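You operate a simulated robot arm through the tools that you are given. There is no shell and no other tool. Be economical: measure what you need, move in short steps, check, and stop when the job is done.

Carry out the task below with a simulated two-armed robot. There is one attempt and no reset: what you move stays moved.

JOB
Free the stuck carrier, change hands and stand it in the black cradle.
Fine: shut gate three before you free the yellow drawer's latch, and leave it shut; push the drawer shut again. Set down upright: blue carrier nine. Where these are worked on the way, their far stop is far enough and under half their travel is too little: yellow drawer.

The check looks at the end state, three seconds after you hand in, the way a careful person would. Anything else that was tipped, shoved, dropped, spilled or broken makes it a failure.

ROBOT AND FRAMES
Two 6-joint arms with two-finger parallel grippers on one trunk, on a base that drives. Base frame: it is fixed to the floor where the robot stands at the start and does not move with it; the origin is under the middle of the robot, x ahead of it, y to its left, z up. Lengths are in m, angles in rad, forces in N, time in s.
The left shoulder is at the start at [0.06, 0.187, 1.272], the right one opposite. With the tool pointing down near the work surface each hand reaches from about 0.26 to 0.62 m from the robot's upright axis, wherever it stands, measured 20 degrees to its own side. Places, roughly: black cradle [0.5, -0.7, 0.7]; drawer latch [0.6, -0.7, 1.2]; gate five [0.4, -0.1, 0.6]; gate four [0.4, -0.1, 0.9]; gate three [0.4, -0.1, 1.2]; gate two [0.4, -0.1, 1.5]; lock of gate five [0.5, -0.1, 0.6]; lock of gate four [0.5, -0.1, 0.9]; lock of gate three [0.5, -0.1, 1.2]; lock of gate two [0.5, -0.1, 1.5]; yellow drawer [0.6, -0.5, 1.2]. Payload 1.57 kg a hand.
The TCP of each hand is the grasp point between the finger pads, 0.03 m short of the fingertips. In the tool frame z runs along the fingers and y along their closing line. Largest opening 0.11 m; finger width 0.024, thickness 0.012; the body of the gripper, 0.048 by 0.112 m, starts 0.078 m behind the TCP.
Orientation is told as [roll, pitch, yaw] about the base's x, y, z axes, in that order, counted from this pose: with the fingers straight down and closing along the base's y, the tool's x points along the base's -x, its y along +y and its z along -z.

CONTROLS
- The arms move only by the tool servo_tool. It takes "left_targets", "right_targets" or both (then of equal length, played together; a hand with none holds still); each is a list of rows, each an object of numbers (a shift or turn left out is 0, a gripper value left out holds the last): "tx", "ty", "tz": the shift along the base's x, y, z in m; "ax", "ay", "az": the turn, a rotation vector about the base's x, y, z in rad; "hand": the gripper command, from -1 (shut) to 1 (fully open), values between in proportion. In form: [{"tx": .., "ty": .., "tz": .., "ax": .., "ay": .., "az": .., "hand": ..}, ...]. A call has 1 to 12 rows; each row shifts and turns the commanded pose from where the row before left it. Rows are played at 5 a second. More than 0.05 m and 0.15 rad between two rows, or a gripper value outside its range, and nothing of the call is played. A pose out of reach is approached as far as the arm can. The call stops where the force on the tool passes 40 N (or 10 N more than at its start, if that is more) or the arm is blocked; 0.2 s more then pass. The fingers move at their own pace (about 0.153 m/s each) and stop on an object; they squeeze with about 36 N. The grip force told is the motor's: it shows also when the fingers shut on nothing. Time passes only in rows, and 0.2 s behind the last, so rows that do not move let the fingers close. The reply holds the time, the measured pose of the TCP, the force on the tool along the base axes, the opening and the grip force, in the units named above and with some noise, with the torque about the TCP (base axes, N m) and any sound that the robot's microphone picked up.
- Cameras (640 x 400 px; columns grow to the right, rows downward): "scene" is now at [0.0087, -0.0266, 1.8069]; the picture's right is [-0.36, -0.93, 0.00], its down [-0.75, 0.29, -0.59] and it looks along [0.55, -0.21, -0.81] (base axes); focal length 289 px, centre (320, 200). "left" rides on the left gripper at [0.07, -0.016, -0.141] in its tool frame; the picture's right is [0.23, 0.97, 0.00], its down [-0.86, 0.20, -0.48] and it looks along [-0.47, 0.11, 0.88] (tool axes); focal length 222 px, centre (320, 200). "right" rides on the right gripper at [0.07, 0.016, -0.141] in its tool frame; the picture's right is [-0.23, 0.97, 0.00], its down [-0.86, -0.20, -0.48] and it looks along [-0.47, -0.11, 0.88] (tool axes); focal length 222 px, centre (320, 200). There is no depth. A picture from a camera that has moved, and an enlarged one, comes with that camera's place and axes in the base frame and with its lens.
- get_image(camera): a new picture of that camera. No time passes.
- lift_body(by): slides the trunk up (or, below 0, down) by that many m; the arms and the scene camera ride with it, the base frame stays. It gives what a move gives, with no picture.
- steer(legs): drives the robot by 1 to 6 legs, each [ahead, left, turn to the left] in m, m and rad, along the robot's own axes; the way and the turn of a leg run together, so that a leg with both is an arc; at most 1.5 m and 3.142 rad a leg. The arms and the cameras ride along, it lands a little off, and it stops where it bumps. It gives what a move gives.
- head_to(pan, tilt): turns the head with the scene camera to pan (to the left, within 1.501 rad either way) and tilt (down, from -0.506 to 1.204), counted from straight ahead of the robot. It gives what a move gives.
- zoom(camera, box): a new picture of the part [left, top, right, bottom] of that camera's present view, enlarged. No time passes.
- job_done(): hands the job in; it is judged then, once.

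Go step by step. Nothing tells you exact positions but the pictures and the camera data: compare them with the known pose of the tool, close in by small moves and look again before you grip or let go. The budget is 120 turns and 92 pictures, counting those below and the enlarged ones. Unless the task says otherwise, let go and move clear before handing in, and close with one line.

The tools are called as name(argument=value, ...) on one line, values as JSON. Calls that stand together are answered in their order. servo_tool: Moves the arms, as the interface text tells. Its arguments: {"type":"object","properties":{"left_targets":{"type":"array","items":{"type":"object","properties":{"tx":{"type":"number"},"ty":{"type":"number"},"tz":{"type":"number"},"ax":{"type":"number"},"ay":{"type":"number"},"az":{"type":"number"},"hand":{"type":"number"}}}},"right_targets":{"type":"array","items":{"type":"object","properties":{"tx":{"type":"number"},"ty":{"type":"number"},"tz":{"type":"number"},"ax":{"type":"number"},"ay":{"type":"number"},"az":{"type":"number"},"hand":{"type":"number"}}}}},"required":[]} The other tools are called the same way: lift_body (by) slides the trunk up or down; steer (legs) drives the base; head_to (pan, tilt) turns the head that bears the scene camera; get_image (camera) takes a picture; zoom (camera, box) takes an enlarged picture of a part of a camera's view; job_done () hands the job in.

At the start:

```text
time: 0.0
left_eef_pos: [0.2788, -0.0329, 1.3844]
left_tcp_rot: [0.0, 0.001, 0.002]
left_ft_force: [0.1, 0.2, 1.2]
left_moment: [-0.05, -0.02, -0.02]
left_opening: 0.1102
left_grasp_force: 0.0
right_eef_pos: [0.2906, -0.3666, 1.3848]
right_tcp_rot: [0.0, 0.0, 0.0]
right_ft_force: [-0.4, 0.0, 1.2]
right_moment: [0.01, 0.01, -0.03]
right_opening: 0.1103
right_grasp_force: 0.0
trunk travel left (down, up): [-0.9, 0.09]
robot x, y, heading: [-0.0008, 0.0022, 0.003]
head pan, tilt: [-0.37, 0.942]
```

scene: 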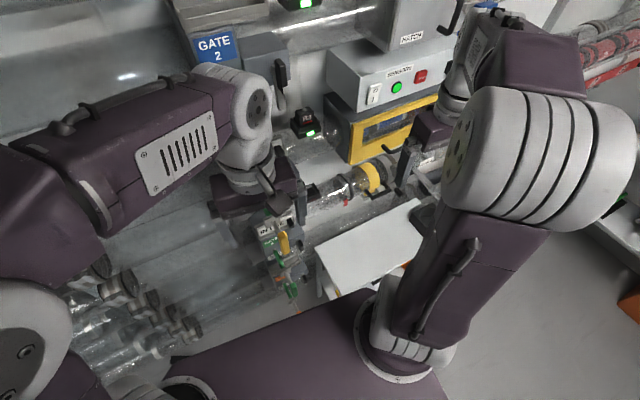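
right: 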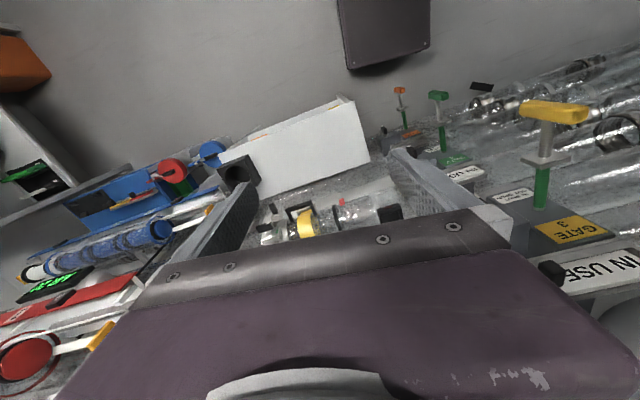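
left: 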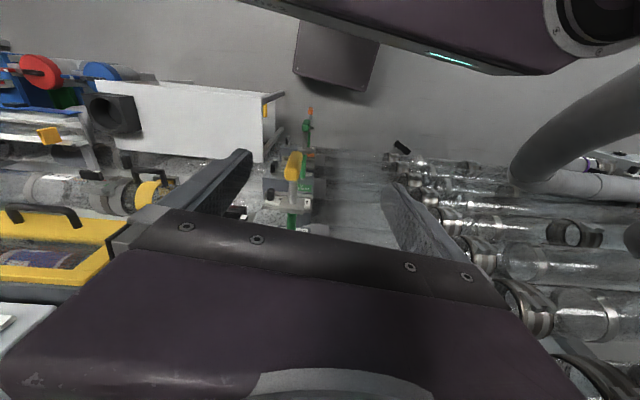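

I see a pneumatic-tube station with gates, a yellow drawer and a white shelf; the arms block much of the view. I'll take enlarged views first.

zoom(camera="scene", box=[180, 0, 500, 200])

zoom(camera="scene", box=[200, 140, 440, 320])

zoom(camera="right", box=[0, 60, 420, 380])

zoom(camera="right", box=[360, 60, 640, 300])

```text
2.00 times, centred on (340, 100) of scene
camera zoom: at [0.0087, -0.0266, 1.8069], right [-0.36, -0.93, 0.0], down [-0.75, 0.29, -0.59], along [0.55, -0.21, -0.81], focal length 578 px, centre (280, 400)
```

zoom: 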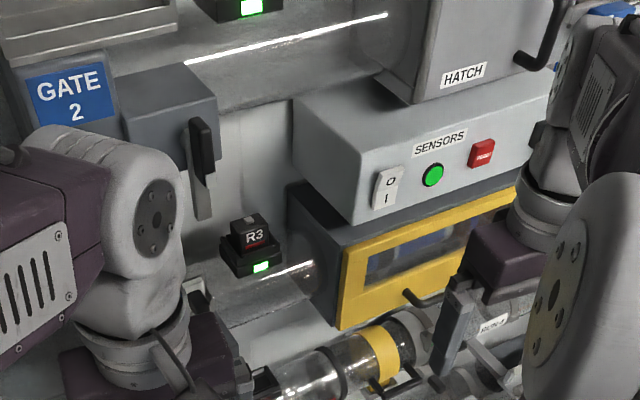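

```text
2.22 times, centred on (320, 230) of scene
camera zoom: at [0.0087, -0.0266, 1.8069], right [-0.36, -0.93, 0.0], down [-0.75, 0.29, -0.59], along [0.55, -0.21, -0.81], focal length 642 px, centre (320, 133)
```

zoom: 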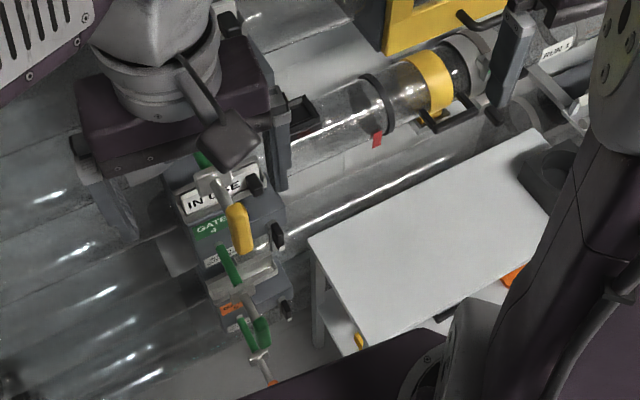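

```text
1.25 times, centred on (210, 220) of right
camera zoom: at [0.2215, -0.3509, 1.5271], right [0.23, 0.97, 0.0], down [0.86, -0.2, 0.48], along [0.47, -0.11, -0.88], focal length 278 px, centre (458, 175)
```

zoom: 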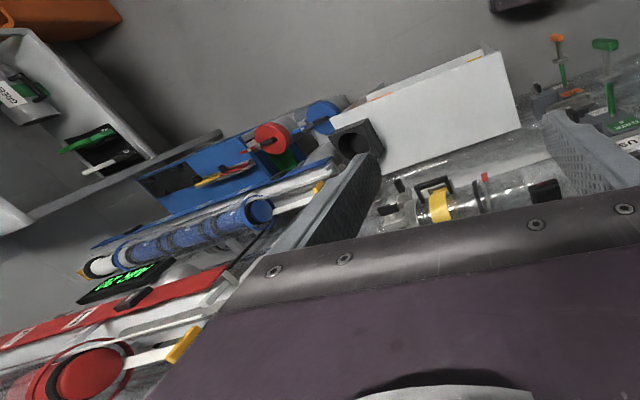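

```text
1.67 times, centred on (500, 180) of right
camera zoom: at [0.2215, -0.3509, 1.5271], right [0.23, 0.97, 0.0], down [0.86, -0.2, 0.48], along [0.47, -0.11, -0.88], focal length 370 px, centre (20, 233)
```

zoom: 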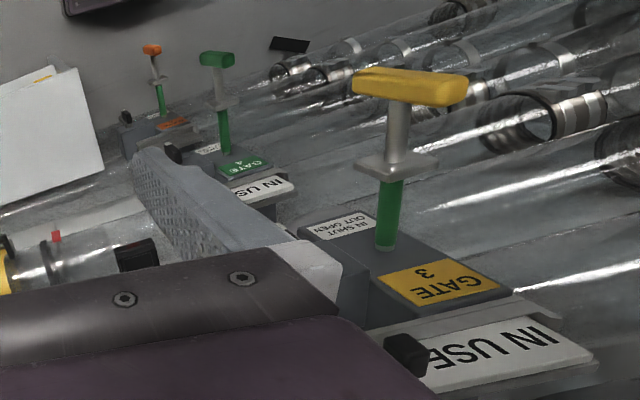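

The gate handles stick out toward the robot, gate three's green band is showing (out = open). I'll back off a little and look at the whole station.

steer(legs=[[-0.4, 0, 0]])

head_to(pan=-0.4, tilt=0.6)

get_image(camera="scene")

get_image(camera="right")

```text
time: 2.5
left_eef_pos: [-0.1213, -0.034, 1.3834]
left_tcp_rot: [-0.001, 0.002, 0.0]
left_ft_force: [0.0, 0.7, 0.9]
left_moment: [-0.01, 0.0, 0.0]
left_opening: 0.1103
left_grasp_force: 0.1
right_eef_pos: [-0.1092, -0.3663, 1.3854]
right_tcp_rot: [0.002, 0.001, -0.001]
right_ft_force: [-0.2, -0.5, -0.8]
right_moment: [0.06, 0.04, 0.0]
right_opening: 0.11
right_grasp_force: 0.0
trunk travel left (down, up): [-0.9, 0.09]
robot x, y, heading: [-0.397, -0.0028, 0.002]
head pan, tilt: [-0.37, 0.942]
```

```text
time: 3.3
left_eef_pos: [-0.1236, -0.0336, 1.3836]
left_tcp_rot: [-0.001, 0.0, 0.001]
left_ft_force: [-0.6, 0.1, 0.7]
left_moment: [-0.03, -0.03, -0.01]
left_opening: 0.11
left_grasp_force: 0.1
right_eef_pos: [-0.1119, -0.3675, 1.3843]
right_tcp_rot: [-0.001, -0.001, -0.001]
right_ft_force: [-0.2, -0.3, 0.4]
right_moment: [-0.06, -0.01, 0.01]
right_opening: 0.11
right_grasp_force: 0.1
trunk travel left (down, up): [-0.9, 0.09]
robot x, y, heading: [-0.4032, -0.0005, 0.0]
head pan, tilt: [-0.4, 0.6]
```

```text
84 pictures are left
camera scene: at [-0.3811, -0.0345, 1.8348], right [-0.39, -0.92, 0.0], down [-0.52, 0.22, -0.82], along [0.76, -0.32, -0.57], focal length 289 px, centre (320, 200)
```

scene: 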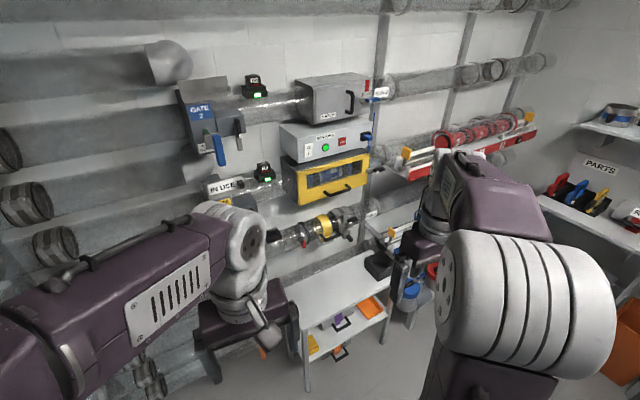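

```text
83 pictures are left
camera right: at [-0.1816, -0.351, 1.5272], right [0.23, 0.97, 0.0], down [0.85, -0.2, 0.48], along [0.47, -0.11, -0.88], focal length 222 px, centre (320, 200)
```

right: 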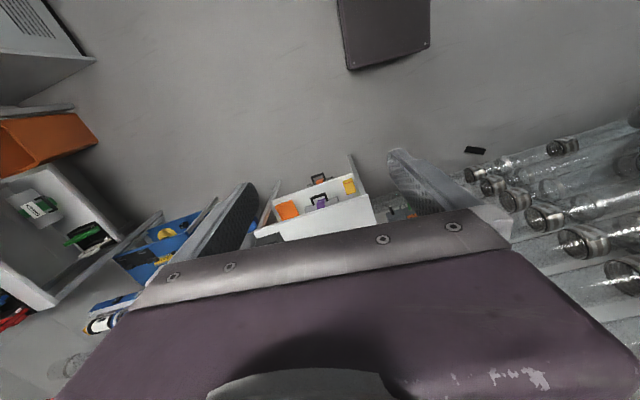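

Now a good overview. I zoom into the drawer/gate region and the cradle region.

zoom(camera="scene", box=[160, 60, 400, 210])

zoom(camera="scene", box=[260, 180, 460, 305])

zoom(camera="scene", box=[270, 110, 390, 185])

```text
2.67 times, centred on (280, 135) of scene
camera zoom: at [-0.3811, -0.0345, 1.8348], right [-0.39, -0.92, 0.0], down [-0.52, 0.22, -0.82], along [0.76, -0.32, -0.57], focal length 770 px, centre (427, 373)
```

zoom: 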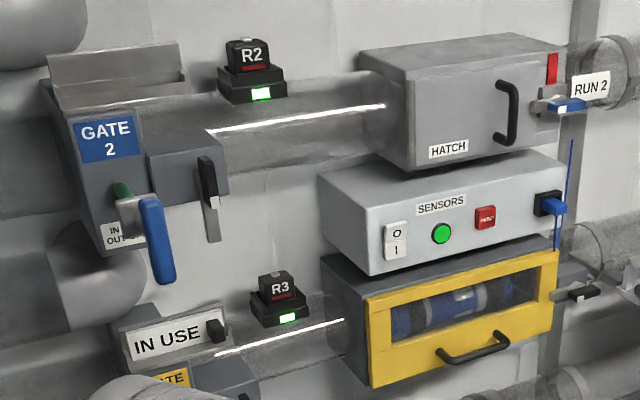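

```text
3.20 times, centred on (360, 242) of scene
camera zoom: at [-0.3811, -0.0345, 1.8348], right [-0.39, -0.92, 0.0], down [-0.52, 0.22, -0.82], along [0.76, -0.32, -0.57], focal length 924 px, centre (192, 64)
```

zoom: 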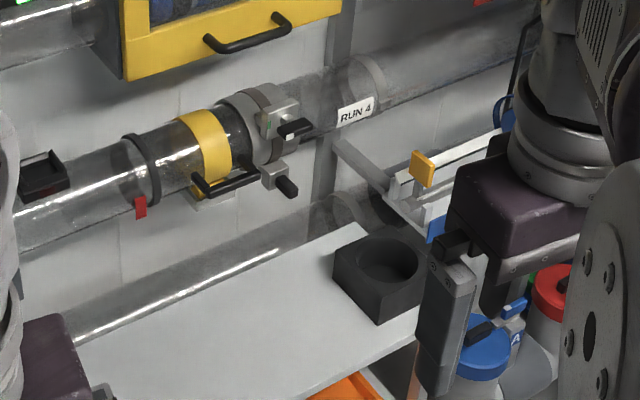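

```text
5.33 times, centred on (330, 148) of scene
camera zoom: at [-0.3811, -0.0345, 1.8348], right [-0.39, -0.92, 0.0], down [-0.52, 0.22, -0.82], along [0.76, -0.32, -0.57], focal length 1540 px, centre (267, 480)
```

zoom: 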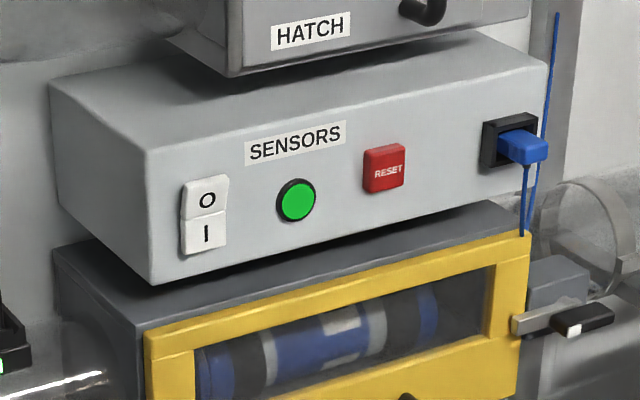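

The blue carrier lies inside the closed yellow drawer (axis along y); the latch is at the drawer's right end and the black cradle stands on the white table. I'll shift the left arm out of the view to see gate three and its lock.

servo_tool(left_targets=[{"ty": 0.05}, {"ty": 0.05}, {"ty": 0.05}, {"ty": 0.05}, {"ty": 0.05}, {"ty": 0.05}, {"ty": 0.05}])

get_image(camera="scene")

```text
time: 4.9
left_eef_pos: [-0.1249, 0.3132, 1.3836]
left_tcp_rot: [-0.001, 0.001, 0.0]
left_ft_force: [-0.7, -8.3, -4.7]
left_moment: [-0.1, -0.04, 0.06]
left_opening: 0.1019
left_grasp_force: 0.0
right_eef_pos: [-0.1113, -0.3699, 1.3836]
right_tcp_rot: [0.002, -0.001, -0.001]
right_ft_force: [-0.6, -0.3, 1.0]
right_moment: [0.02, 0.01, -0.01]
right_opening: 0.1102
right_grasp_force: 0.0
trunk travel left (down, up): [-0.9, 0.09]
robot x, y, heading: [-0.4005, 0.0012, -0.003]
head pan, tilt: [-0.4, 0.6]
```

```text
79 pictures are left
camera scene: at [-0.3796, -0.0382, 1.8347], right [-0.39, -0.92, 0.0], down [-0.52, 0.22, -0.82], along [0.76, -0.32, -0.57], focal length 289 px, centre (320, 200)
```

scene: 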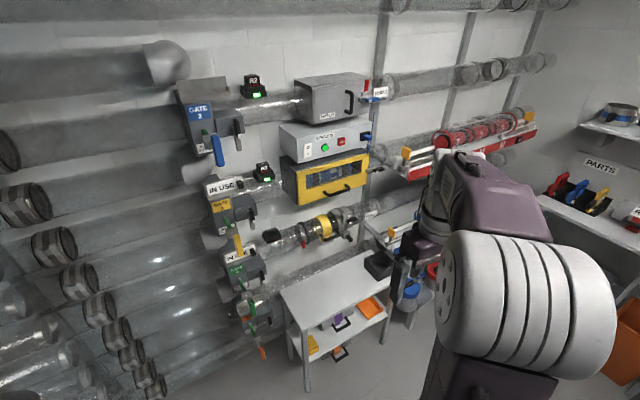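

The left hand reads -8 N in y with its opening slightly reduced – it may be touching something. I check its camera and zoom on the gates.

get_image(camera="left")

zoom(camera="scene", box=[180, 70, 300, 145])

zoom(camera="scene", box=[180, 160, 300, 235])

```text
78 pictures are left
camera left: at [-0.1927, 0.297, 1.5244], right [-0.23, 0.97, 0.0], down [0.86, 0.2, 0.48], along [0.46, 0.11, -0.88], focal length 222 px, centre (320, 200)
```

left: 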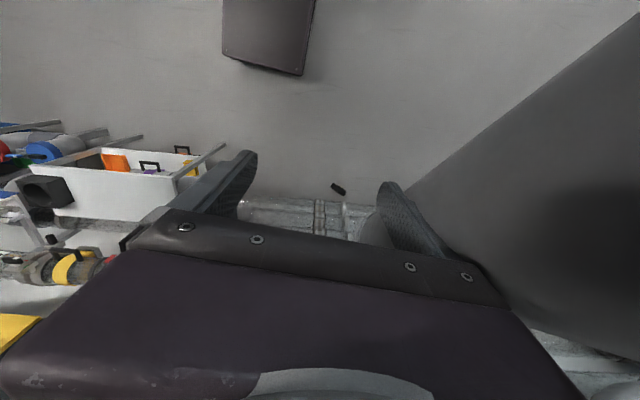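

```text
5.33 times, centred on (240, 108) of scene
camera zoom: at [-0.3796, -0.0382, 1.8347], right [-0.39, -0.92, 0.0], down [-0.52, 0.22, -0.82], along [0.76, -0.32, -0.57], focal length 1540 px, centre (747, 693)
```

zoom: 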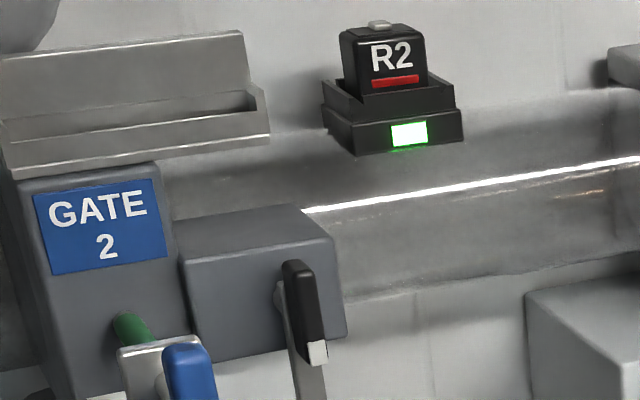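

```text
5.33 times, centred on (240, 198) of scene
camera zoom: at [-0.3796, -0.0382, 1.8347], right [-0.39, -0.92, 0.0], down [-0.52, 0.22, -0.82], along [0.76, -0.32, -0.57], focal length 1540 px, centre (747, 213)
```

zoom: 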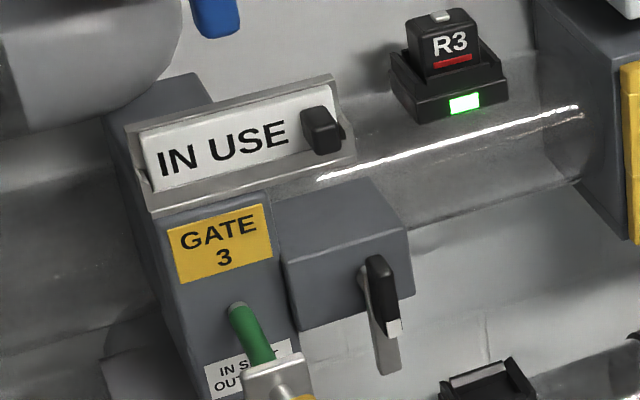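

The left hand brushes a grey pillar on the left; I move it back off at once, and bring the right hand over to gate three's side for a close look after.

servo_tool(left_targets=[{"ty": -0.05}, {"ty": -0.05}, {}])

zoom(camera="scene", box=[190, 200, 290, 370])

zoom(camera="scene", box=[340, 140, 400, 180])

```text
time: 5.7
left_eef_pos: [-0.1228, 0.2163, 1.383]
left_tcp_rot: [0.001, -0.001, 0.0]
left_ft_force: [0.0, -1.0, 0.4]
left_moment: [-0.01, 0.0, 0.02]
left_opening: 0.1101
left_grasp_force: 0.0
right_eef_pos: [-0.1112, -0.3684, 1.3853]
right_tcp_rot: [0.0, 0.0, 0.0]
right_ft_force: [0.2, -0.1, 0.3]
right_moment: [0.01, 0.03, 0.02]
right_opening: 0.1101
right_grasp_force: 0.1
trunk travel left (down, up): [-0.9, 0.09]
robot x, y, heading: [-0.4016, 0.0006, 0.0]
head pan, tilt: [-0.4, 0.6]
```

```text
2.35 times, centred on (240, 285) of scene
camera zoom: at [-0.3794, -0.0347, 1.8348], right [-0.39, -0.92, 0.0], down [-0.52, 0.22, -0.82], along [0.76, -0.32, -0.57], focal length 680 px, centre (508, 0)
```

zoom: 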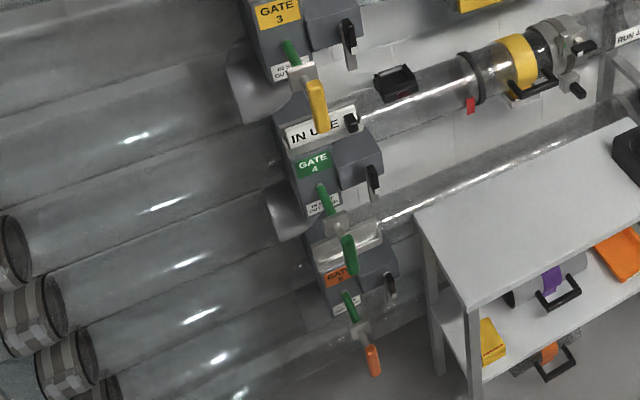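

```text
10.00 times, centred on (370, 160) of scene
camera zoom: at [-0.3794, -0.0347, 1.8348], right [-0.39, -0.92, 0.0], down [-0.52, 0.22, -0.82], along [0.76, -0.32, -0.57], focal length 2888 px, centre (-180, 600)
```

zoom: 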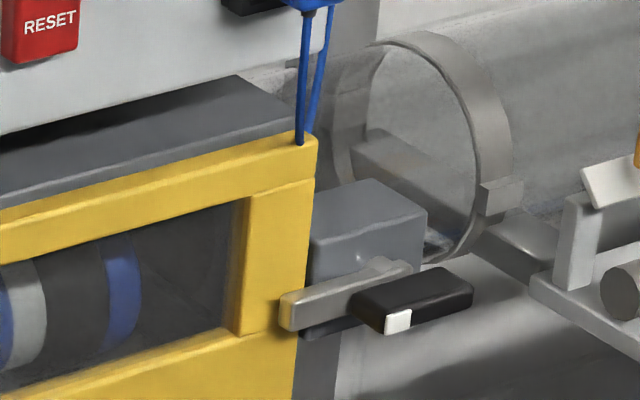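

Gate three's yellow T-handle is near (0.33, -0.06, 1.21); it must be pushed in along +x. The drawer latch is a horizontal bar with a black grip overlapping the drawer's right edge. I'll strafe right to y≈-0.4 so the left hand serves the gate and the right one the drawer, and turn both hands to point forward.

steer(legs=[[0, -0.4, 0]])

servo_tool(left_targets=[{"ay": -0.143, "hand": -1}, {"ay": -0.143}, {"ay": -0.143}, {"ay": -0.143}, {"ay": -0.143}, {"ay": -0.143}, {"ay": -0.143}, {"ay": -0.143}, {"ay": -0.143}, {"ay": -0.143}, {"ay": -0.141}])

get_image(camera="scene")

get_image(camera="left")

```text
time: 8.2
left_eef_pos: [-0.1233, -0.1791, 1.3835]
left_tcp_rot: [-0.004, 0.001, -0.001]
left_ft_force: [0.2, 0.8, -0.4]
left_moment: [-0.03, -0.03, 0.04]
left_opening: 0.1102
left_grasp_force: 0.1
right_eef_pos: [-0.1123, -0.7621, 1.3861]
right_tcp_rot: [-0.003, 0.0, -0.004]
right_ft_force: [0.0, 0.1, 0.0]
right_moment: [-0.04, -0.02, 0.03]
right_opening: 0.1099
right_grasp_force: 0.0
trunk travel left (down, up): [-0.9, 0.09]
robot x, y, heading: [-0.404, -0.3966, -0.002]
head pan, tilt: [-0.4, 0.6]
```

```text
time: 10.6
left_eef_pos: [0.0824, -0.1023, 1.4423]
left_tcp_rot: [1.918, -1.57, -1.92]
left_ft_force: [0.9, 0.2, 0.1]
left_moment: [0.0, 0.02, 0.03]
left_opening: 0.0
left_grasp_force: 21.7
left hand out of reach, approached as far as the arm can: row 1, 2, 3, 4, 5, 6, 7, 8, 9, 10, 11
right_eef_pos: [-0.1111, -0.763, 1.3848]
right_tcp_rot: [0.0, 0.001, -0.001]
right_ft_force: [0.3, 0.0, 0.2]
right_moment: [-0.03, 0.01, 0.0]
right_opening: 0.1101
right_grasp_force: 0.0
trunk travel left (down, up): [-0.9, 0.09]
robot x, y, heading: [-0.3996, -0.3949, 0.002]
head pan, tilt: [-0.4, 0.6]
```

```text
73 pictures are left
camera scene: at [-0.3788, -0.4306, 1.8348], right [-0.39, -0.92, 0.0], down [-0.52, 0.22, -0.82], along [0.76, -0.32, -0.57], focal length 289 px, centre (320, 200)
```

scene: 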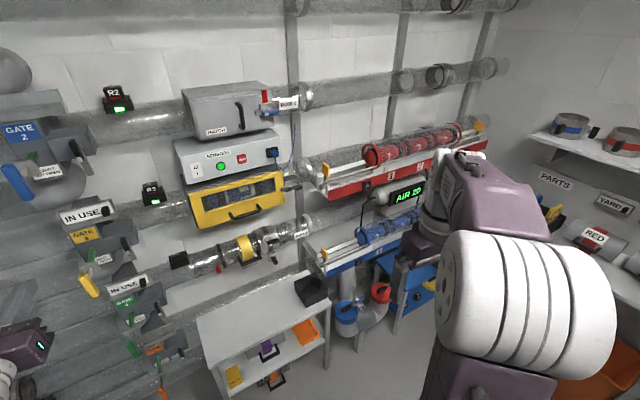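

```text
72 pictures are left
camera left: at [-0.0587, -0.1189, 1.3714], right [0.0, 0.97, -0.23], down [-0.48, 0.2, 0.86], along [0.88, 0.11, 0.47], focal length 222 px, centre (320, 200)
```

left: 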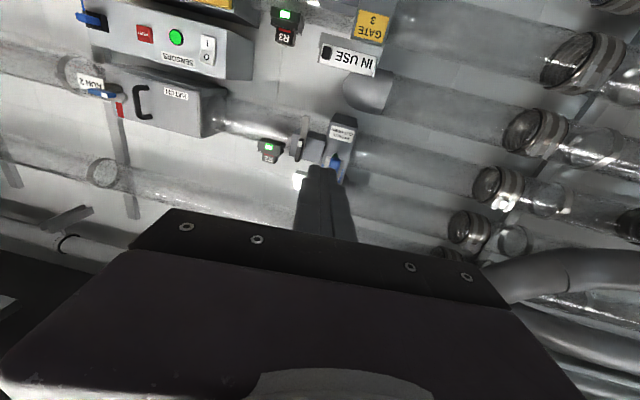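

The left hand now points forward (camera underneath, picture upside down). From two views the gate-three handle centres on (0.33, -0.06, 1.20). I drive 0.15 ahead and lower the left hand to that height.

steer(legs=[[0.15, 0, 0]])

servo_tool(left_targets=[{"tz": -0.05}, {"tz": -0.05}, {"tz": -0.05}, {}])

```text
time: 12.0
left_eef_pos: [0.2288, -0.105, 1.443]
left_tcp_rot: [2.939, -1.57, -2.94]
left_ft_force: [-0.6, -0.4, -0.3]
left_moment: [-0.01, 0.0, 0.05]
left_opening: 0.0002
left_grasp_force: 21.4
right_eef_pos: [0.0345, -0.7653, 1.3848]
right_tcp_rot: [-0.002, -0.003, -0.004]
right_ft_force: [0.6, -0.2, -0.2]
right_moment: [-0.01, -0.04, 0.0]
right_opening: 0.1098
right_grasp_force: 0.1
trunk travel left (down, up): [-0.9, 0.09]
robot x, y, heading: [-0.2522, -0.3977, -0.008]
head pan, tilt: [-0.4, 0.6]
```

```text
time: 13.0
left_eef_pos: [0.2347, -0.0878, 1.3875]
left_tcp_rot: [-0.748, -1.564, 0.745]
left_ft_force: [-0.4, -0.3, -0.6]
left_moment: [0.01, 0.02, -0.03]
left_opening: 0.0
left_grasp_force: 21.3
left hand out of reach, approached as far as the arm can: row 1, 2, 3
right_eef_pos: [0.0404, -0.7652, 1.3848]
right_tcp_rot: [-0.001, 0.001, -0.003]
right_ft_force: [1.0, -0.6, 0.5]
right_moment: [-0.02, 0.04, 0.02]
right_opening: 0.1099
right_grasp_force: 0.0
trunk travel left (down, up): [-0.9, 0.09]
robot x, y, heading: [-0.2498, -0.3982, -0.005]
head pan, tilt: [-0.4, 0.6]
```

The commanded pose is still behind the reachable one; I bring the command forward and over to the handle's y.

servo_tool(left_targets=[{"tx": 0.03, "ty": 0.03}, {"tx": 0.03, "ty": 0.03}, {"tx": 0.03, "ty": 0.03}, {"tx": 0.03, "ty": 0.03}, {"tx": 0.03}, {"tx": 0.03}, {}])

get_image(camera="scene")

```text
time: 14.6
left_eef_pos: [0.4137, 0.0327, 1.3894]
left_tcp_rot: [0.047, -1.571, -0.049]
left_ft_force: [-1.1, 0.7, 0.3]
left_moment: [0.0, 0.0, 0.01]
left_opening: 0.0
left_grasp_force: 21.4
right_eef_pos: [0.0374, -0.764, 1.3858]
right_tcp_rot: [0.001, 0.001, -0.003]
right_ft_force: [0.0, 0.0, 0.3]
right_moment: [-0.01, 0.04, -0.02]
right_opening: 0.1102
right_grasp_force: 0.2
trunk travel left (down, up): [-0.9, 0.09]
robot x, y, heading: [-0.2539, -0.3988, -0.002]
head pan, tilt: [-0.4, 0.6]
```

```text
71 pictures are left
camera scene: at [-0.2302, -0.4318, 1.8348], right [-0.39, -0.92, 0.0], down [-0.52, 0.22, -0.83], along [0.76, -0.32, -0.56], focal length 289 px, centre (320, 200)
```

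scene: 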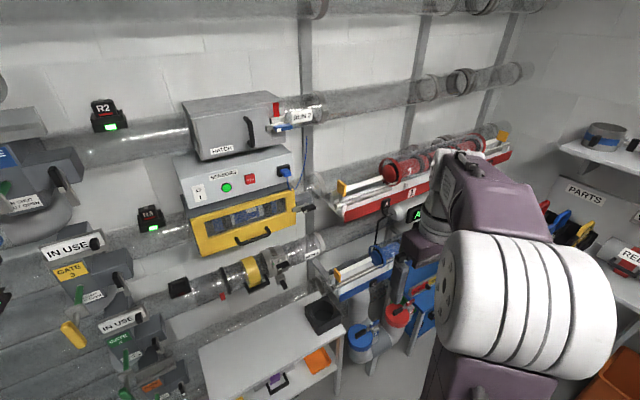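

Commands continue from the measured pose, so the hand overshot into free space at (0.41, 0.03, 1.39), no contact. I pull back, then lower to the handle's height in front of it.

servo_tool(left_targets=[{"tx": -0.05}, {"tx": -0.05}, {"tx": -0.06, "ty": 0.0}, {"ty": -0.045, "tz": -0.02}, {"ty": -0.045, "tz": -0.02}, {"tz": -0.05}, {"tz": -0.05}, {"tz": -0.05}, {}])

```text
refused: row 3 steps farther than a row can; nothing moved
```

servo_tool(left_targets=[{"tx": -0.05}, {"tx": -0.05}, {"tx": -0.05}, {"tx": -0.03}, {"ty": -0.045, "tz": -0.02}, {"ty": -0.045, "tz": -0.02}, {"tz": -0.05}, {"tz": -0.05}, {"tz": -0.05}, {}])

head_to(pan=0.2, tilt=0.7)

get_image(camera="scene")

get_image(camera="left")

```text
time: 16.8
left_eef_pos: [0.2865, 0.0136, 1.2736]
left_tcp_rot: [-1.177, -1.562, 1.167]
left_ft_force: [-0.1, -0.4, 0.7]
left_moment: [0.0, 0.01, 0.04]
left_opening: 0.0
left_grasp_force: 21.2
left hand out of reach, approached as far as the arm can: row 6, 7, 8, 9
right_eef_pos: [0.0385, -0.7656, 1.3853]
right_tcp_rot: [-0.001, 0.0, -0.004]
right_ft_force: [-0.1, 0.0, -0.7]
right_moment: [0.03, 0.01, 0.01]
right_opening: 0.11
right_grasp_force: 0.0
trunk travel left (down, up): [-0.9, 0.09]
robot x, y, heading: [-0.2533, -0.3997, -0.005]
head pan, tilt: [-0.4, 0.6]
```

```text
time: 17.8
left_eef_pos: [0.2872, 0.0136, 1.275]
left_tcp_rot: [-1.128, -1.562, 1.12]
left_ft_force: [-0.4, -0.1, 0.9]
left_moment: [-0.02, -0.05, 0.0]
left_opening: 0.0002
left_grasp_force: 20.9
right_eef_pos: [0.0405, -0.765, 1.3851]
right_tcp_rot: [0.001, -0.002, -0.003]
right_ft_force: [-0.2, -0.1, 0.3]
right_moment: [-0.01, -0.01, -0.01]
right_opening: 0.1099
right_grasp_force: 0.2
trunk travel left (down, up): [-0.9, 0.09]
robot x, y, heading: [-0.2526, -0.3987, -0.004]
head pan, tilt: [0.201, 0.7]
```

```text
70 pictures are left
camera scene: at [-0.2271, -0.381, 1.8262], right [0.2, -0.98, 0.0], down [-0.63, -0.13, -0.76], along [0.75, 0.15, -0.64], focal length 289 px, centre (320, 200)
```

scene: 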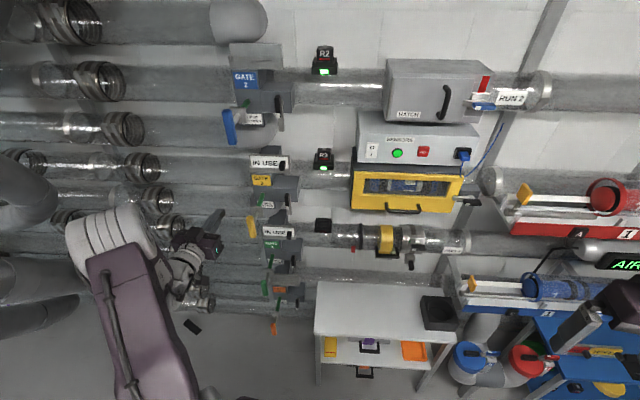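

```text
69 pictures are left
camera left: at [0.1466, -0.0025, 1.2036], right [0.01, 0.97, -0.23], down [-0.47, 0.21, 0.86], along [0.88, 0.11, 0.46], focal length 222 px, centre (320, 200)
```

left: 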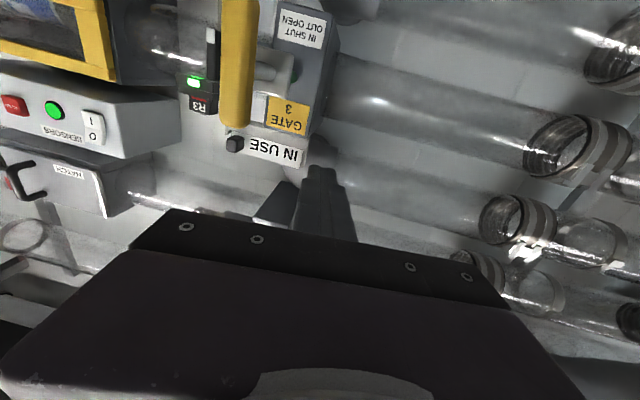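

The hand is folded too close to its shoulder to go lower. I back the base off by 0.13 so that the arm can work more stretched, then bring the fingertips in front of the handle.

steer(legs=[[-0.13, 0, 0]])

servo_tool(left_targets=[{"tx": 0.04, "ty": -0.02}, {"tx": 0.04, "ty": -0.02}, {"ty": -0.033, "tz": -0.025}, {"tz": -0.025}, {"tz": -0.025}, {}])

get_image(camera="scene")

get_image(camera="left")

```text
time: 19.1
left_eef_pos: [0.1605, 0.0136, 1.2721]
left_tcp_rot: [-0.911, -1.56, 0.903]
left_ft_force: [0.7, -0.4, 0.5]
left_moment: [0.02, 0.0, 0.0]
left_opening: 0.0
left_grasp_force: 21.7
right_eef_pos: [-0.0884, -0.7653, 1.3843]
right_tcp_rot: [0.001, 0.005, -0.002]
right_ft_force: [0.8, 0.4, 0.7]
right_moment: [0.02, 0.01, -0.01]
right_opening: 0.1098
right_grasp_force: 0.1
trunk travel left (down, up): [-0.9, 0.09]
robot x, y, heading: [-0.3841, -0.3963, -0.005]
head pan, tilt: [0.201, 0.7]
```

```text
time: 20.5
left_eef_pos: [0.2532, -0.0445, 1.2065]
left_tcp_rot: [-1.287, -1.556, 1.275]
left_ft_force: [0.6, 0.2, 0.0]
left_moment: [-0.03, 0.03, -0.03]
left_opening: 0.0
left_grasp_force: 21.2
left hand out of reach, approached as far as the arm can: row 3, 4, 5
right_eef_pos: [-0.0926, -0.7658, 1.3853]
right_tcp_rot: [0.0, 0.0, -0.004]
right_ft_force: [-0.8, 0.7, 0.4]
right_moment: [0.01, 0.0, 0.0]
right_opening: 0.1101
right_grasp_force: 0.1
trunk travel left (down, up): [-0.9, 0.09]
robot x, y, heading: [-0.3826, -0.3972, -0.003]
head pan, tilt: [0.201, 0.7]
```

```text
68 pictures are left
camera scene: at [-0.3585, -0.3812, 1.8262], right [0.2, -0.98, 0.0], down [-0.63, -0.13, -0.77], along [0.75, 0.15, -0.64], focal length 289 px, centre (320, 200)
```

scene: 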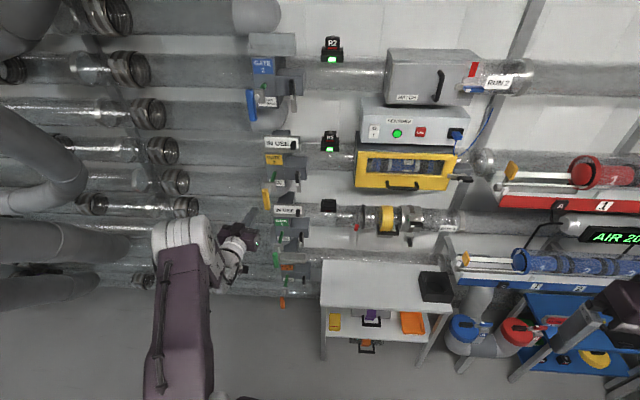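

```text
67 pictures are left
camera left: at [0.1124, -0.0594, 1.1364], right [0.01, 0.97, -0.24], down [-0.47, 0.22, 0.85], along [0.88, 0.1, 0.46], focal length 222 px, centre (320, 200)
```

left: 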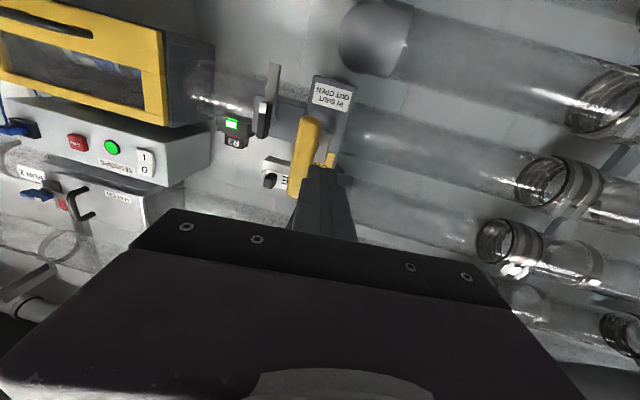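

The handle's centre triangulates to (0.33, -0.064, 1.204); fingertips are at (0.283, -0.045, 1.206). I align y and push forward in small steps.

servo_tool(left_targets=[{"tx": 0.01, "ty": -0.01}, {"ty": -0.01}, {"tx": 0.02}, {"tx": 0.02}, {"tx": 0.02}, {"tx": 0.02}, {"tx": 0.02}, {"tx": 0.02}])

get_image(camera="left")

```text
time: 22.3
left_eef_pos: [0.3755, -0.0603, 1.2102]
left_tcp_rot: [-2.065, -1.564, 2.052]
left_ft_force: [-0.2, 0.1, 0.0]
left_moment: [-0.02, 0.0, 0.02]
left_opening: 0.0
left_grasp_force: 21.1
left hand out of reach, approached as far as the arm can: row 2
right_eef_pos: [-0.0967, -0.7669, 1.3853]
right_tcp_rot: [0.002, -0.002, -0.002]
right_ft_force: [-0.3, -0.4, -0.7]
right_moment: [0.01, -0.03, -0.01]
right_opening: 0.1099
right_grasp_force: 0.0
trunk travel left (down, up): [-0.9, 0.09]
robot x, y, heading: [-0.3812, -0.4002, -0.003]
head pan, tilt: [0.201, 0.7]
stopped in row 8 (left hand): the force on the tool passed its limit at 75 N (the readings are from after the stop); the commanded pose is now the measured one
```

```text
66 pictures are left
camera left: at [0.2345, -0.076, 1.1397], right [0.01, 0.97, -0.23], down [-0.48, 0.21, 0.85], along [0.88, 0.1, 0.47], focal length 222 px, centre (320, 200)
```

left: 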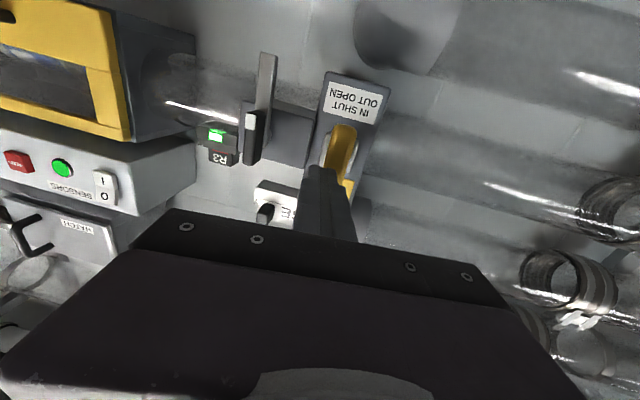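

The handle went in about 0.08 and hit a hard stop. I back the hand away and check that it stays in.

servo_tool(left_targets=[{"tx": -0.03}, {"tx": -0.03}, {"tx": -0.03}, {}])

zoom(camera="left", box=[220, 40, 440, 220])

zoom(camera="scene", box=[240, 120, 360, 230])

```text
time: 23.3
left_eef_pos: [0.292, -0.0591, 1.2069]
left_tcp_rot: [-1.244, -1.563, 1.231]
left_ft_force: [0.5, 0.1, 0.2]
left_moment: [-0.01, -0.01, 0.0]
left_opening: 0.0
left_grasp_force: 21.3
right_eef_pos: [-0.0903, -0.7647, 1.3847]
right_tcp_rot: [0.0, 0.001, -0.003]
right_ft_force: [-0.2, -0.1, 0.5]
right_moment: [0.03, 0.01, 0.0]
right_opening: 0.1101
right_grasp_force: 0.0
trunk travel left (down, up): [-0.9, 0.09]
robot x, y, heading: [-0.3818, -0.398, -0.002]
head pan, tilt: [0.201, 0.7]
```

```text
2.22 times, centred on (330, 130) of left
camera zoom: at [0.1497, -0.0744, 1.1363], right [0.01, 0.97, -0.23], down [-0.47, 0.21, 0.85], along [0.88, 0.1, 0.46], focal length 494 px, centre (298, 356)
```

zoom: 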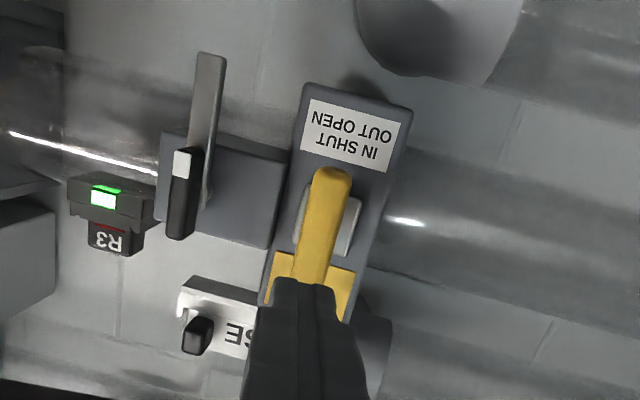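

```text
3.64 times, centred on (300, 175) of scene
camera zoom: at [-0.3561, -0.38, 1.8262], right [0.2, -0.98, 0.0], down [-0.63, -0.13, -0.76], along [0.75, 0.15, -0.64], focal length 1050 px, centre (393, 291)
```

zoom: 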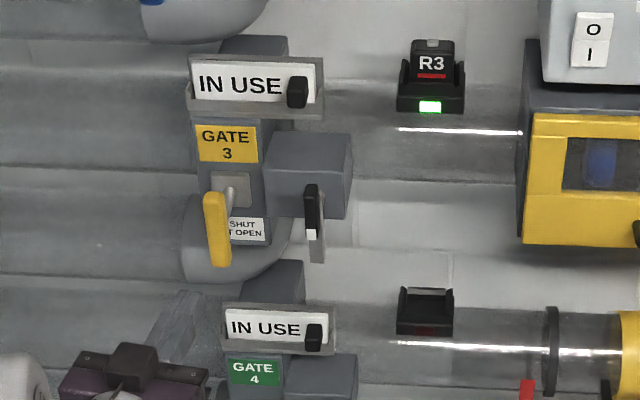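

Gate three is shut (flange flush, no green). Now I fold the left hand back to pointing down, and turn the right hand to point forward for the latch.

servo_tool(left_targets=[{"tx": -0.03, "tz": 0.01}, {"ay": 0.143, "tx": -0.034, "ty": -0.024, "tz": 0.015}, {"ay": 0.143, "tx": -0.034, "ty": -0.024, "tz": 0.015}, {"ay": 0.143, "tx": -0.034, "ty": -0.024, "tz": 0.015}, {"ay": 0.143, "tx": -0.034, "ty": -0.024, "tz": 0.015}, {"ay": 0.143, "tx": -0.034, "ty": -0.024, "tz": 0.015}, {"ay": 0.143, "tx": -0.034, "ty": -0.024, "tz": 0.015}, {"ay": 0.143, "tx": -0.034, "ty": -0.024, "tz": 0.015}, {"ay": 0.143, "tx": -0.034, "ty": -0.024, "tz": 0.015}, {"ay": 0.143, "tx": -0.034, "ty": -0.024, "tz": 0.015}, {"ay": 0.143, "tx": -0.034, "ty": -0.024, "tz": 0.015}, {"ay": 0.143}], right_targets=[{"tx": 0.03}, {"ay": -0.143, "tx": 0.03, "tz": -0.01, "hand": -1}, {"ay": -0.143, "tx": 0.03, "tz": -0.01}, {"ay": -0.143, "tx": 0.03, "tz": -0.01}, {"ay": -0.143, "tx": 0.03, "tz": -0.01}, {"ay": -0.143, "tx": 0.03, "tz": -0.01}, {"ay": -0.143, "tx": 0.03, "tz": -0.01}, {"ay": -0.143, "tx": 0.03, "tz": -0.01}, {"ay": -0.143, "tx": 0.03, "tz": -0.01}, {"ay": -0.143, "tx": 0.03, "tz": -0.01}, {"ay": -0.143, "tx": 0.03, "tz": -0.01}, {"ay": -0.141}])

head_to(pan=-0.3, tilt=0.6)

get_image(camera="scene")

get_image(camera="right")

```text
time: 25.9
left_eef_pos: [-0.0367, -0.2953, 1.3597]
left_tcp_rot: [-0.107, -0.105, 0.001]
left_ft_force: [-0.1, -0.9, 0.7]
left_moment: [0.06, 0.06, -0.02]
left_opening: 0.0
left_grasp_force: 21.3
left hand out of reach, approached as far as the arm can: row 2, 7, 8
right_eef_pos: [0.2417, -0.7664, 1.2837]
right_tcp_rot: [1.249, -1.568, -1.25]
right_ft_force: [-0.6, 0.2, -0.2]
right_moment: [0.01, 0.0, -0.02]
right_opening: 0.0001
right_grasp_force: 20.8
trunk travel left (down, up): [-0.9, 0.09]
robot x, y, heading: [-0.3824, -0.3986, -0.003]
head pan, tilt: [0.201, 0.7]
```

```text
time: 26.8
left_eef_pos: [-0.0396, -0.2939, 1.3606]
left_tcp_rot: [-0.109, -0.112, 0.003]
left_ft_force: [-0.8, -0.1, 0.9]
left_moment: [0.01, -0.07, 0.01]
left_opening: 0.0
left_grasp_force: 21.5
right_eef_pos: [0.2383, -0.7642, 1.2849]
right_tcp_rot: [1.12, -1.567, -1.119]
right_ft_force: [-0.5, 0.3, -0.9]
right_moment: [0.02, 0.01, 0.0]
right_opening: 0.0
right_grasp_force: 21.3
trunk travel left (down, up): [-0.9, 0.09]
robot x, y, heading: [-0.3801, -0.3939, 0.002]
head pan, tilt: [-0.3, 0.6]
```

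```text
63 pictures are left
camera scene: at [-0.3577, -0.423, 1.8348], right [-0.3, -0.95, 0.0], down [-0.54, 0.17, -0.83], along [0.79, -0.25, -0.56], focal length 289 px, centre (320, 200)
```

scene: 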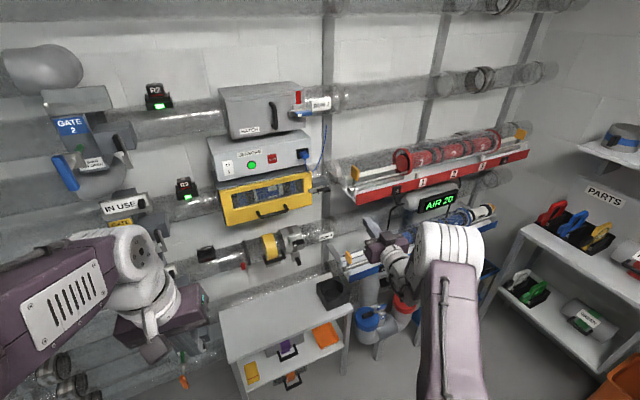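

```text
62 pictures are left
camera right: at [0.0966, -0.7485, 1.2163], right [0.0, 0.97, 0.23], down [-0.48, -0.2, 0.86], along [0.88, -0.11, 0.47], focal length 222 px, centre (320, 200)
```

right: 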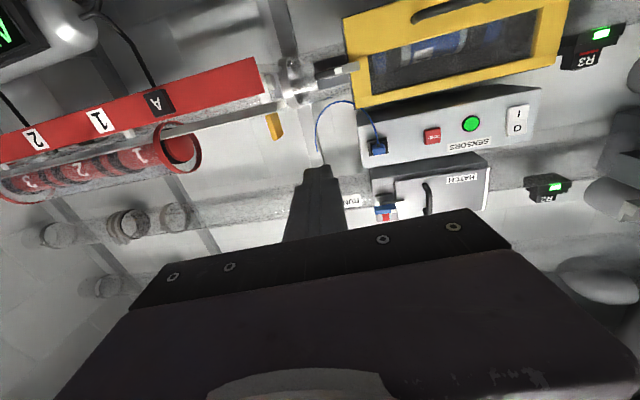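

Triangulated, the latch's black grip is near (0.60, -0.73, 1.21). I zoom for detail in both cameras.

zoom(camera="right", box=[260, 0, 420, 110])

zoom(camera="scene", box=[290, 160, 354, 200])

```text
3.64 times, centred on (340, 55) of right
camera zoom: at [0.0966, -0.7485, 1.2163], right [0.0, 0.97, 0.23], down [-0.48, -0.2, 0.86], along [0.88, -0.11, 0.47], focal length 808 px, centre (247, 727)
```

zoom: 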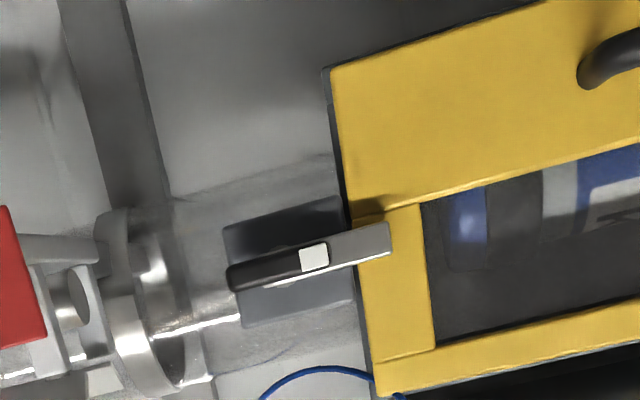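

```text
10.00 times, centred on (322, 180) of scene
camera zoom: at [-0.3577, -0.423, 1.8348], right [-0.3, -0.95, 0.0], down [-0.54, 0.17, -0.83], along [0.79, -0.25, -0.56], focal length 2888 px, centre (300, 400)
```

zoom: 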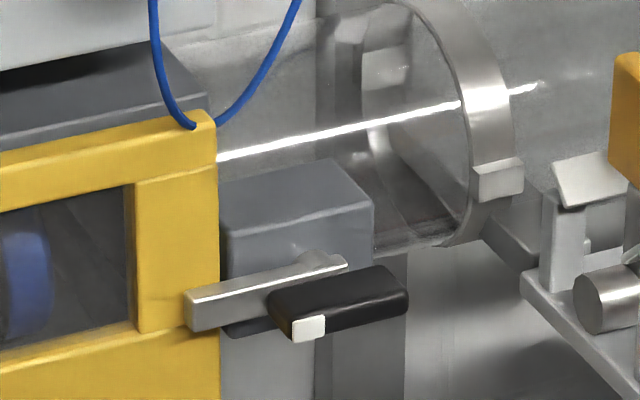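

Cap (0.57,-0.716,1.21), grip end (0.575,-0.758,1.21), so the grip is a knob centred on its pivot at ~(0.575,-0.737,1.211). I'll pre-roll the right hand so its fingers close vertically, then advance and grip it. By analogy with the gate locks, free = bar turned down.

servo_tool(right_targets=[{"ax": 0.143, "tz": -0.006, "hand": 0.3}, {"ax": 0.143, "tz": -0.007}, {"ax": 0.143, "tz": -0.007}, {"ax": 0.143, "tz": -0.007}, {"ax": 0.143, "tz": -0.007}, {"ax": 0.143, "tz": -0.007}, {"ax": 0.143, "tz": -0.007}, {"ax": 0.143, "tz": -0.007}, {"ax": 0.143, "tz": -0.007}, {"ax": 0.143, "tz": -0.007}, {"ax": 0.141, "ty": 0.029}, {}])

steer(legs=[[0.16, 0, 0]])

get_image(camera="scene")

get_image(camera="right")

```text
time: 29.4
left_eef_pos: [-0.0381, -0.2944, 1.3607]
left_tcp_rot: [-0.108, -0.108, 0.002]
left_ft_force: [0.2, -0.7, -0.7]
left_moment: [0.0, 0.02, 0.01]
left_opening: 0.0001
left_grasp_force: 21.5
right_eef_pos: [0.2386, -0.7368, 1.2157]
right_tcp_rot: [1.572, 0.002, -1.569]
right_ft_force: [-0.7, 0.7, 0.0]
right_moment: [0.02, -0.04, -0.01]
right_opening: 0.0713
right_grasp_force: 0.0
trunk travel left (down, up): [-0.9, 0.09]
robot x, y, heading: [-0.3834, -0.3957, -0.002]
head pan, tilt: [-0.3, 0.6]
```

```text
time: 30.8
left_eef_pos: [0.1184, -0.2949, 1.3608]
left_tcp_rot: [-0.109, -0.111, 0.003]
left_ft_force: [-0.8, 0.7, 0.0]
left_moment: [-0.02, -0.02, 0.03]
left_opening: 0.0
left_grasp_force: 22.1
right_eef_pos: [0.3954, -0.7361, 1.2183]
right_tcp_rot: [1.573, 0.001, -1.567]
right_ft_force: [0.0, -0.7, 0.4]
right_moment: [0.02, 0.02, 0.02]
right_opening: 0.0716
right_grasp_force: 0.1
trunk travel left (down, up): [-0.9, 0.09]
robot x, y, heading: [-0.2191, -0.394, -0.004]
head pan, tilt: [-0.3, 0.6]
```

```text
59 pictures are left
camera scene: at [-0.2022, -0.4239, 1.8349], right [-0.3, -0.96, 0.0], down [-0.54, 0.17, -0.83], along [0.79, -0.24, -0.56], focal length 289 px, centre (320, 200)
```

scene: 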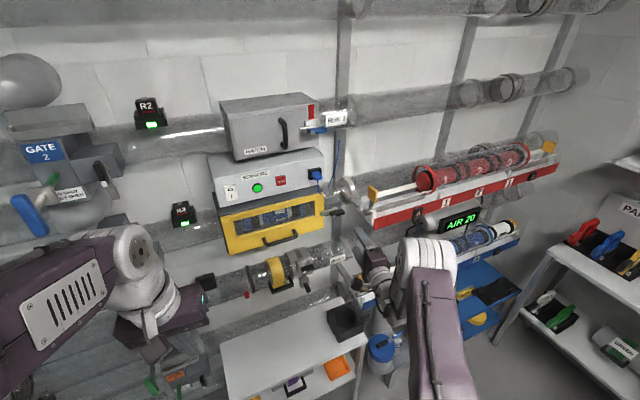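

```text
58 pictures are left
camera right: at [0.2542, -0.666, 1.2345], right [0.0, -0.23, 0.97], down [-0.48, -0.86, -0.2], along [0.88, -0.46, -0.11], focal length 222 px, centre (320, 200)
```

right: 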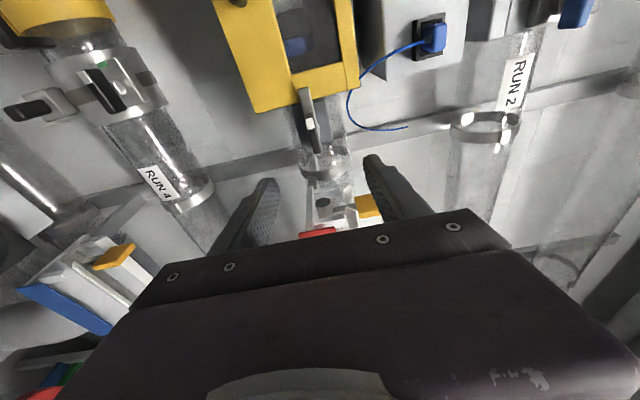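

The new view agrees: grip centre about (0.575, -0.733, 1.208). I advance the right hand until the open fingers straddle the grip.

servo_tool(right_targets=[{"tx": 0.03, "tz": -0.009}, {"tx": 0.03, "ty": 0.002}, {"tx": 0.03}, {"tx": 0.03}, {"tx": 0.02}, {}])

get_image(camera="right")

zoom(camera="scene", box=[290, 170, 390, 240])

```text
time: 32.2
left_eef_pos: [0.1199, -0.2941, 1.36]
left_tcp_rot: [-0.109, -0.109, 0.004]
left_ft_force: [0.9, 0.5, -0.8]
left_moment: [0.01, 0.03, -0.02]
left_opening: 0.0
left_grasp_force: 20.8
right_eef_pos: [0.5393, -0.7326, 1.2069]
right_tcp_rot: [1.571, 0.001, -1.57]
right_ft_force: [0.2, -0.6, 0.6]
right_moment: [-0.03, -0.01, 0.02]
right_opening: 0.0714
right_grasp_force: 0.0
trunk travel left (down, up): [-0.9, 0.09]
robot x, y, heading: [-0.2219, -0.3981, 0.002]
head pan, tilt: [-0.3, 0.6]
```

```text
57 pictures are left
camera right: at [0.3977, -0.6637, 1.2242], right [0.0, -0.23, 0.97], down [-0.48, -0.86, -0.2], along [0.88, -0.46, -0.11], focal length 222 px, centre (320, 200)
```

right: 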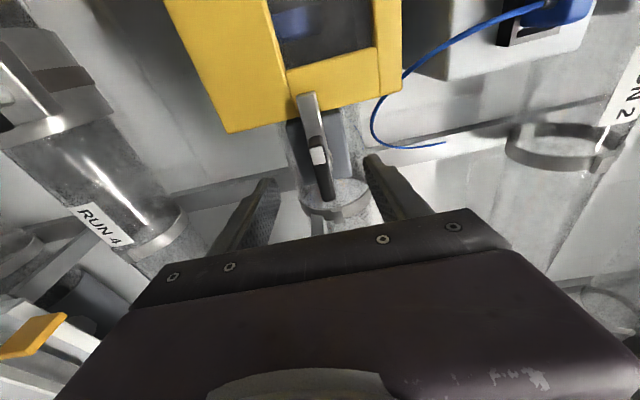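

```text
5.71 times, centred on (340, 205) of scene
camera zoom: at [-0.1977, -0.4236, 1.8348], right [-0.3, -0.96, 0.0], down [-0.54, 0.17, -0.83], along [0.79, -0.24, -0.56], focal length 1650 px, centre (206, 171)
```

zoom: 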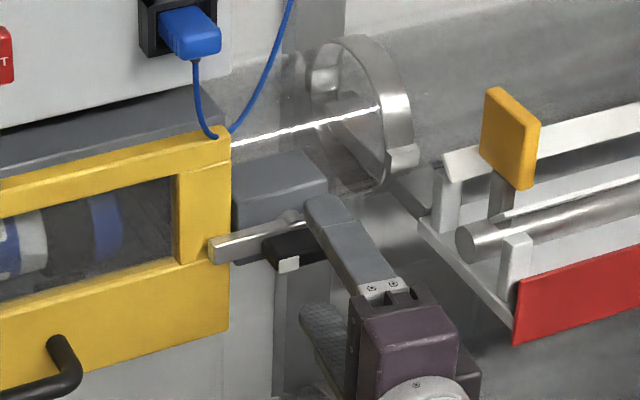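

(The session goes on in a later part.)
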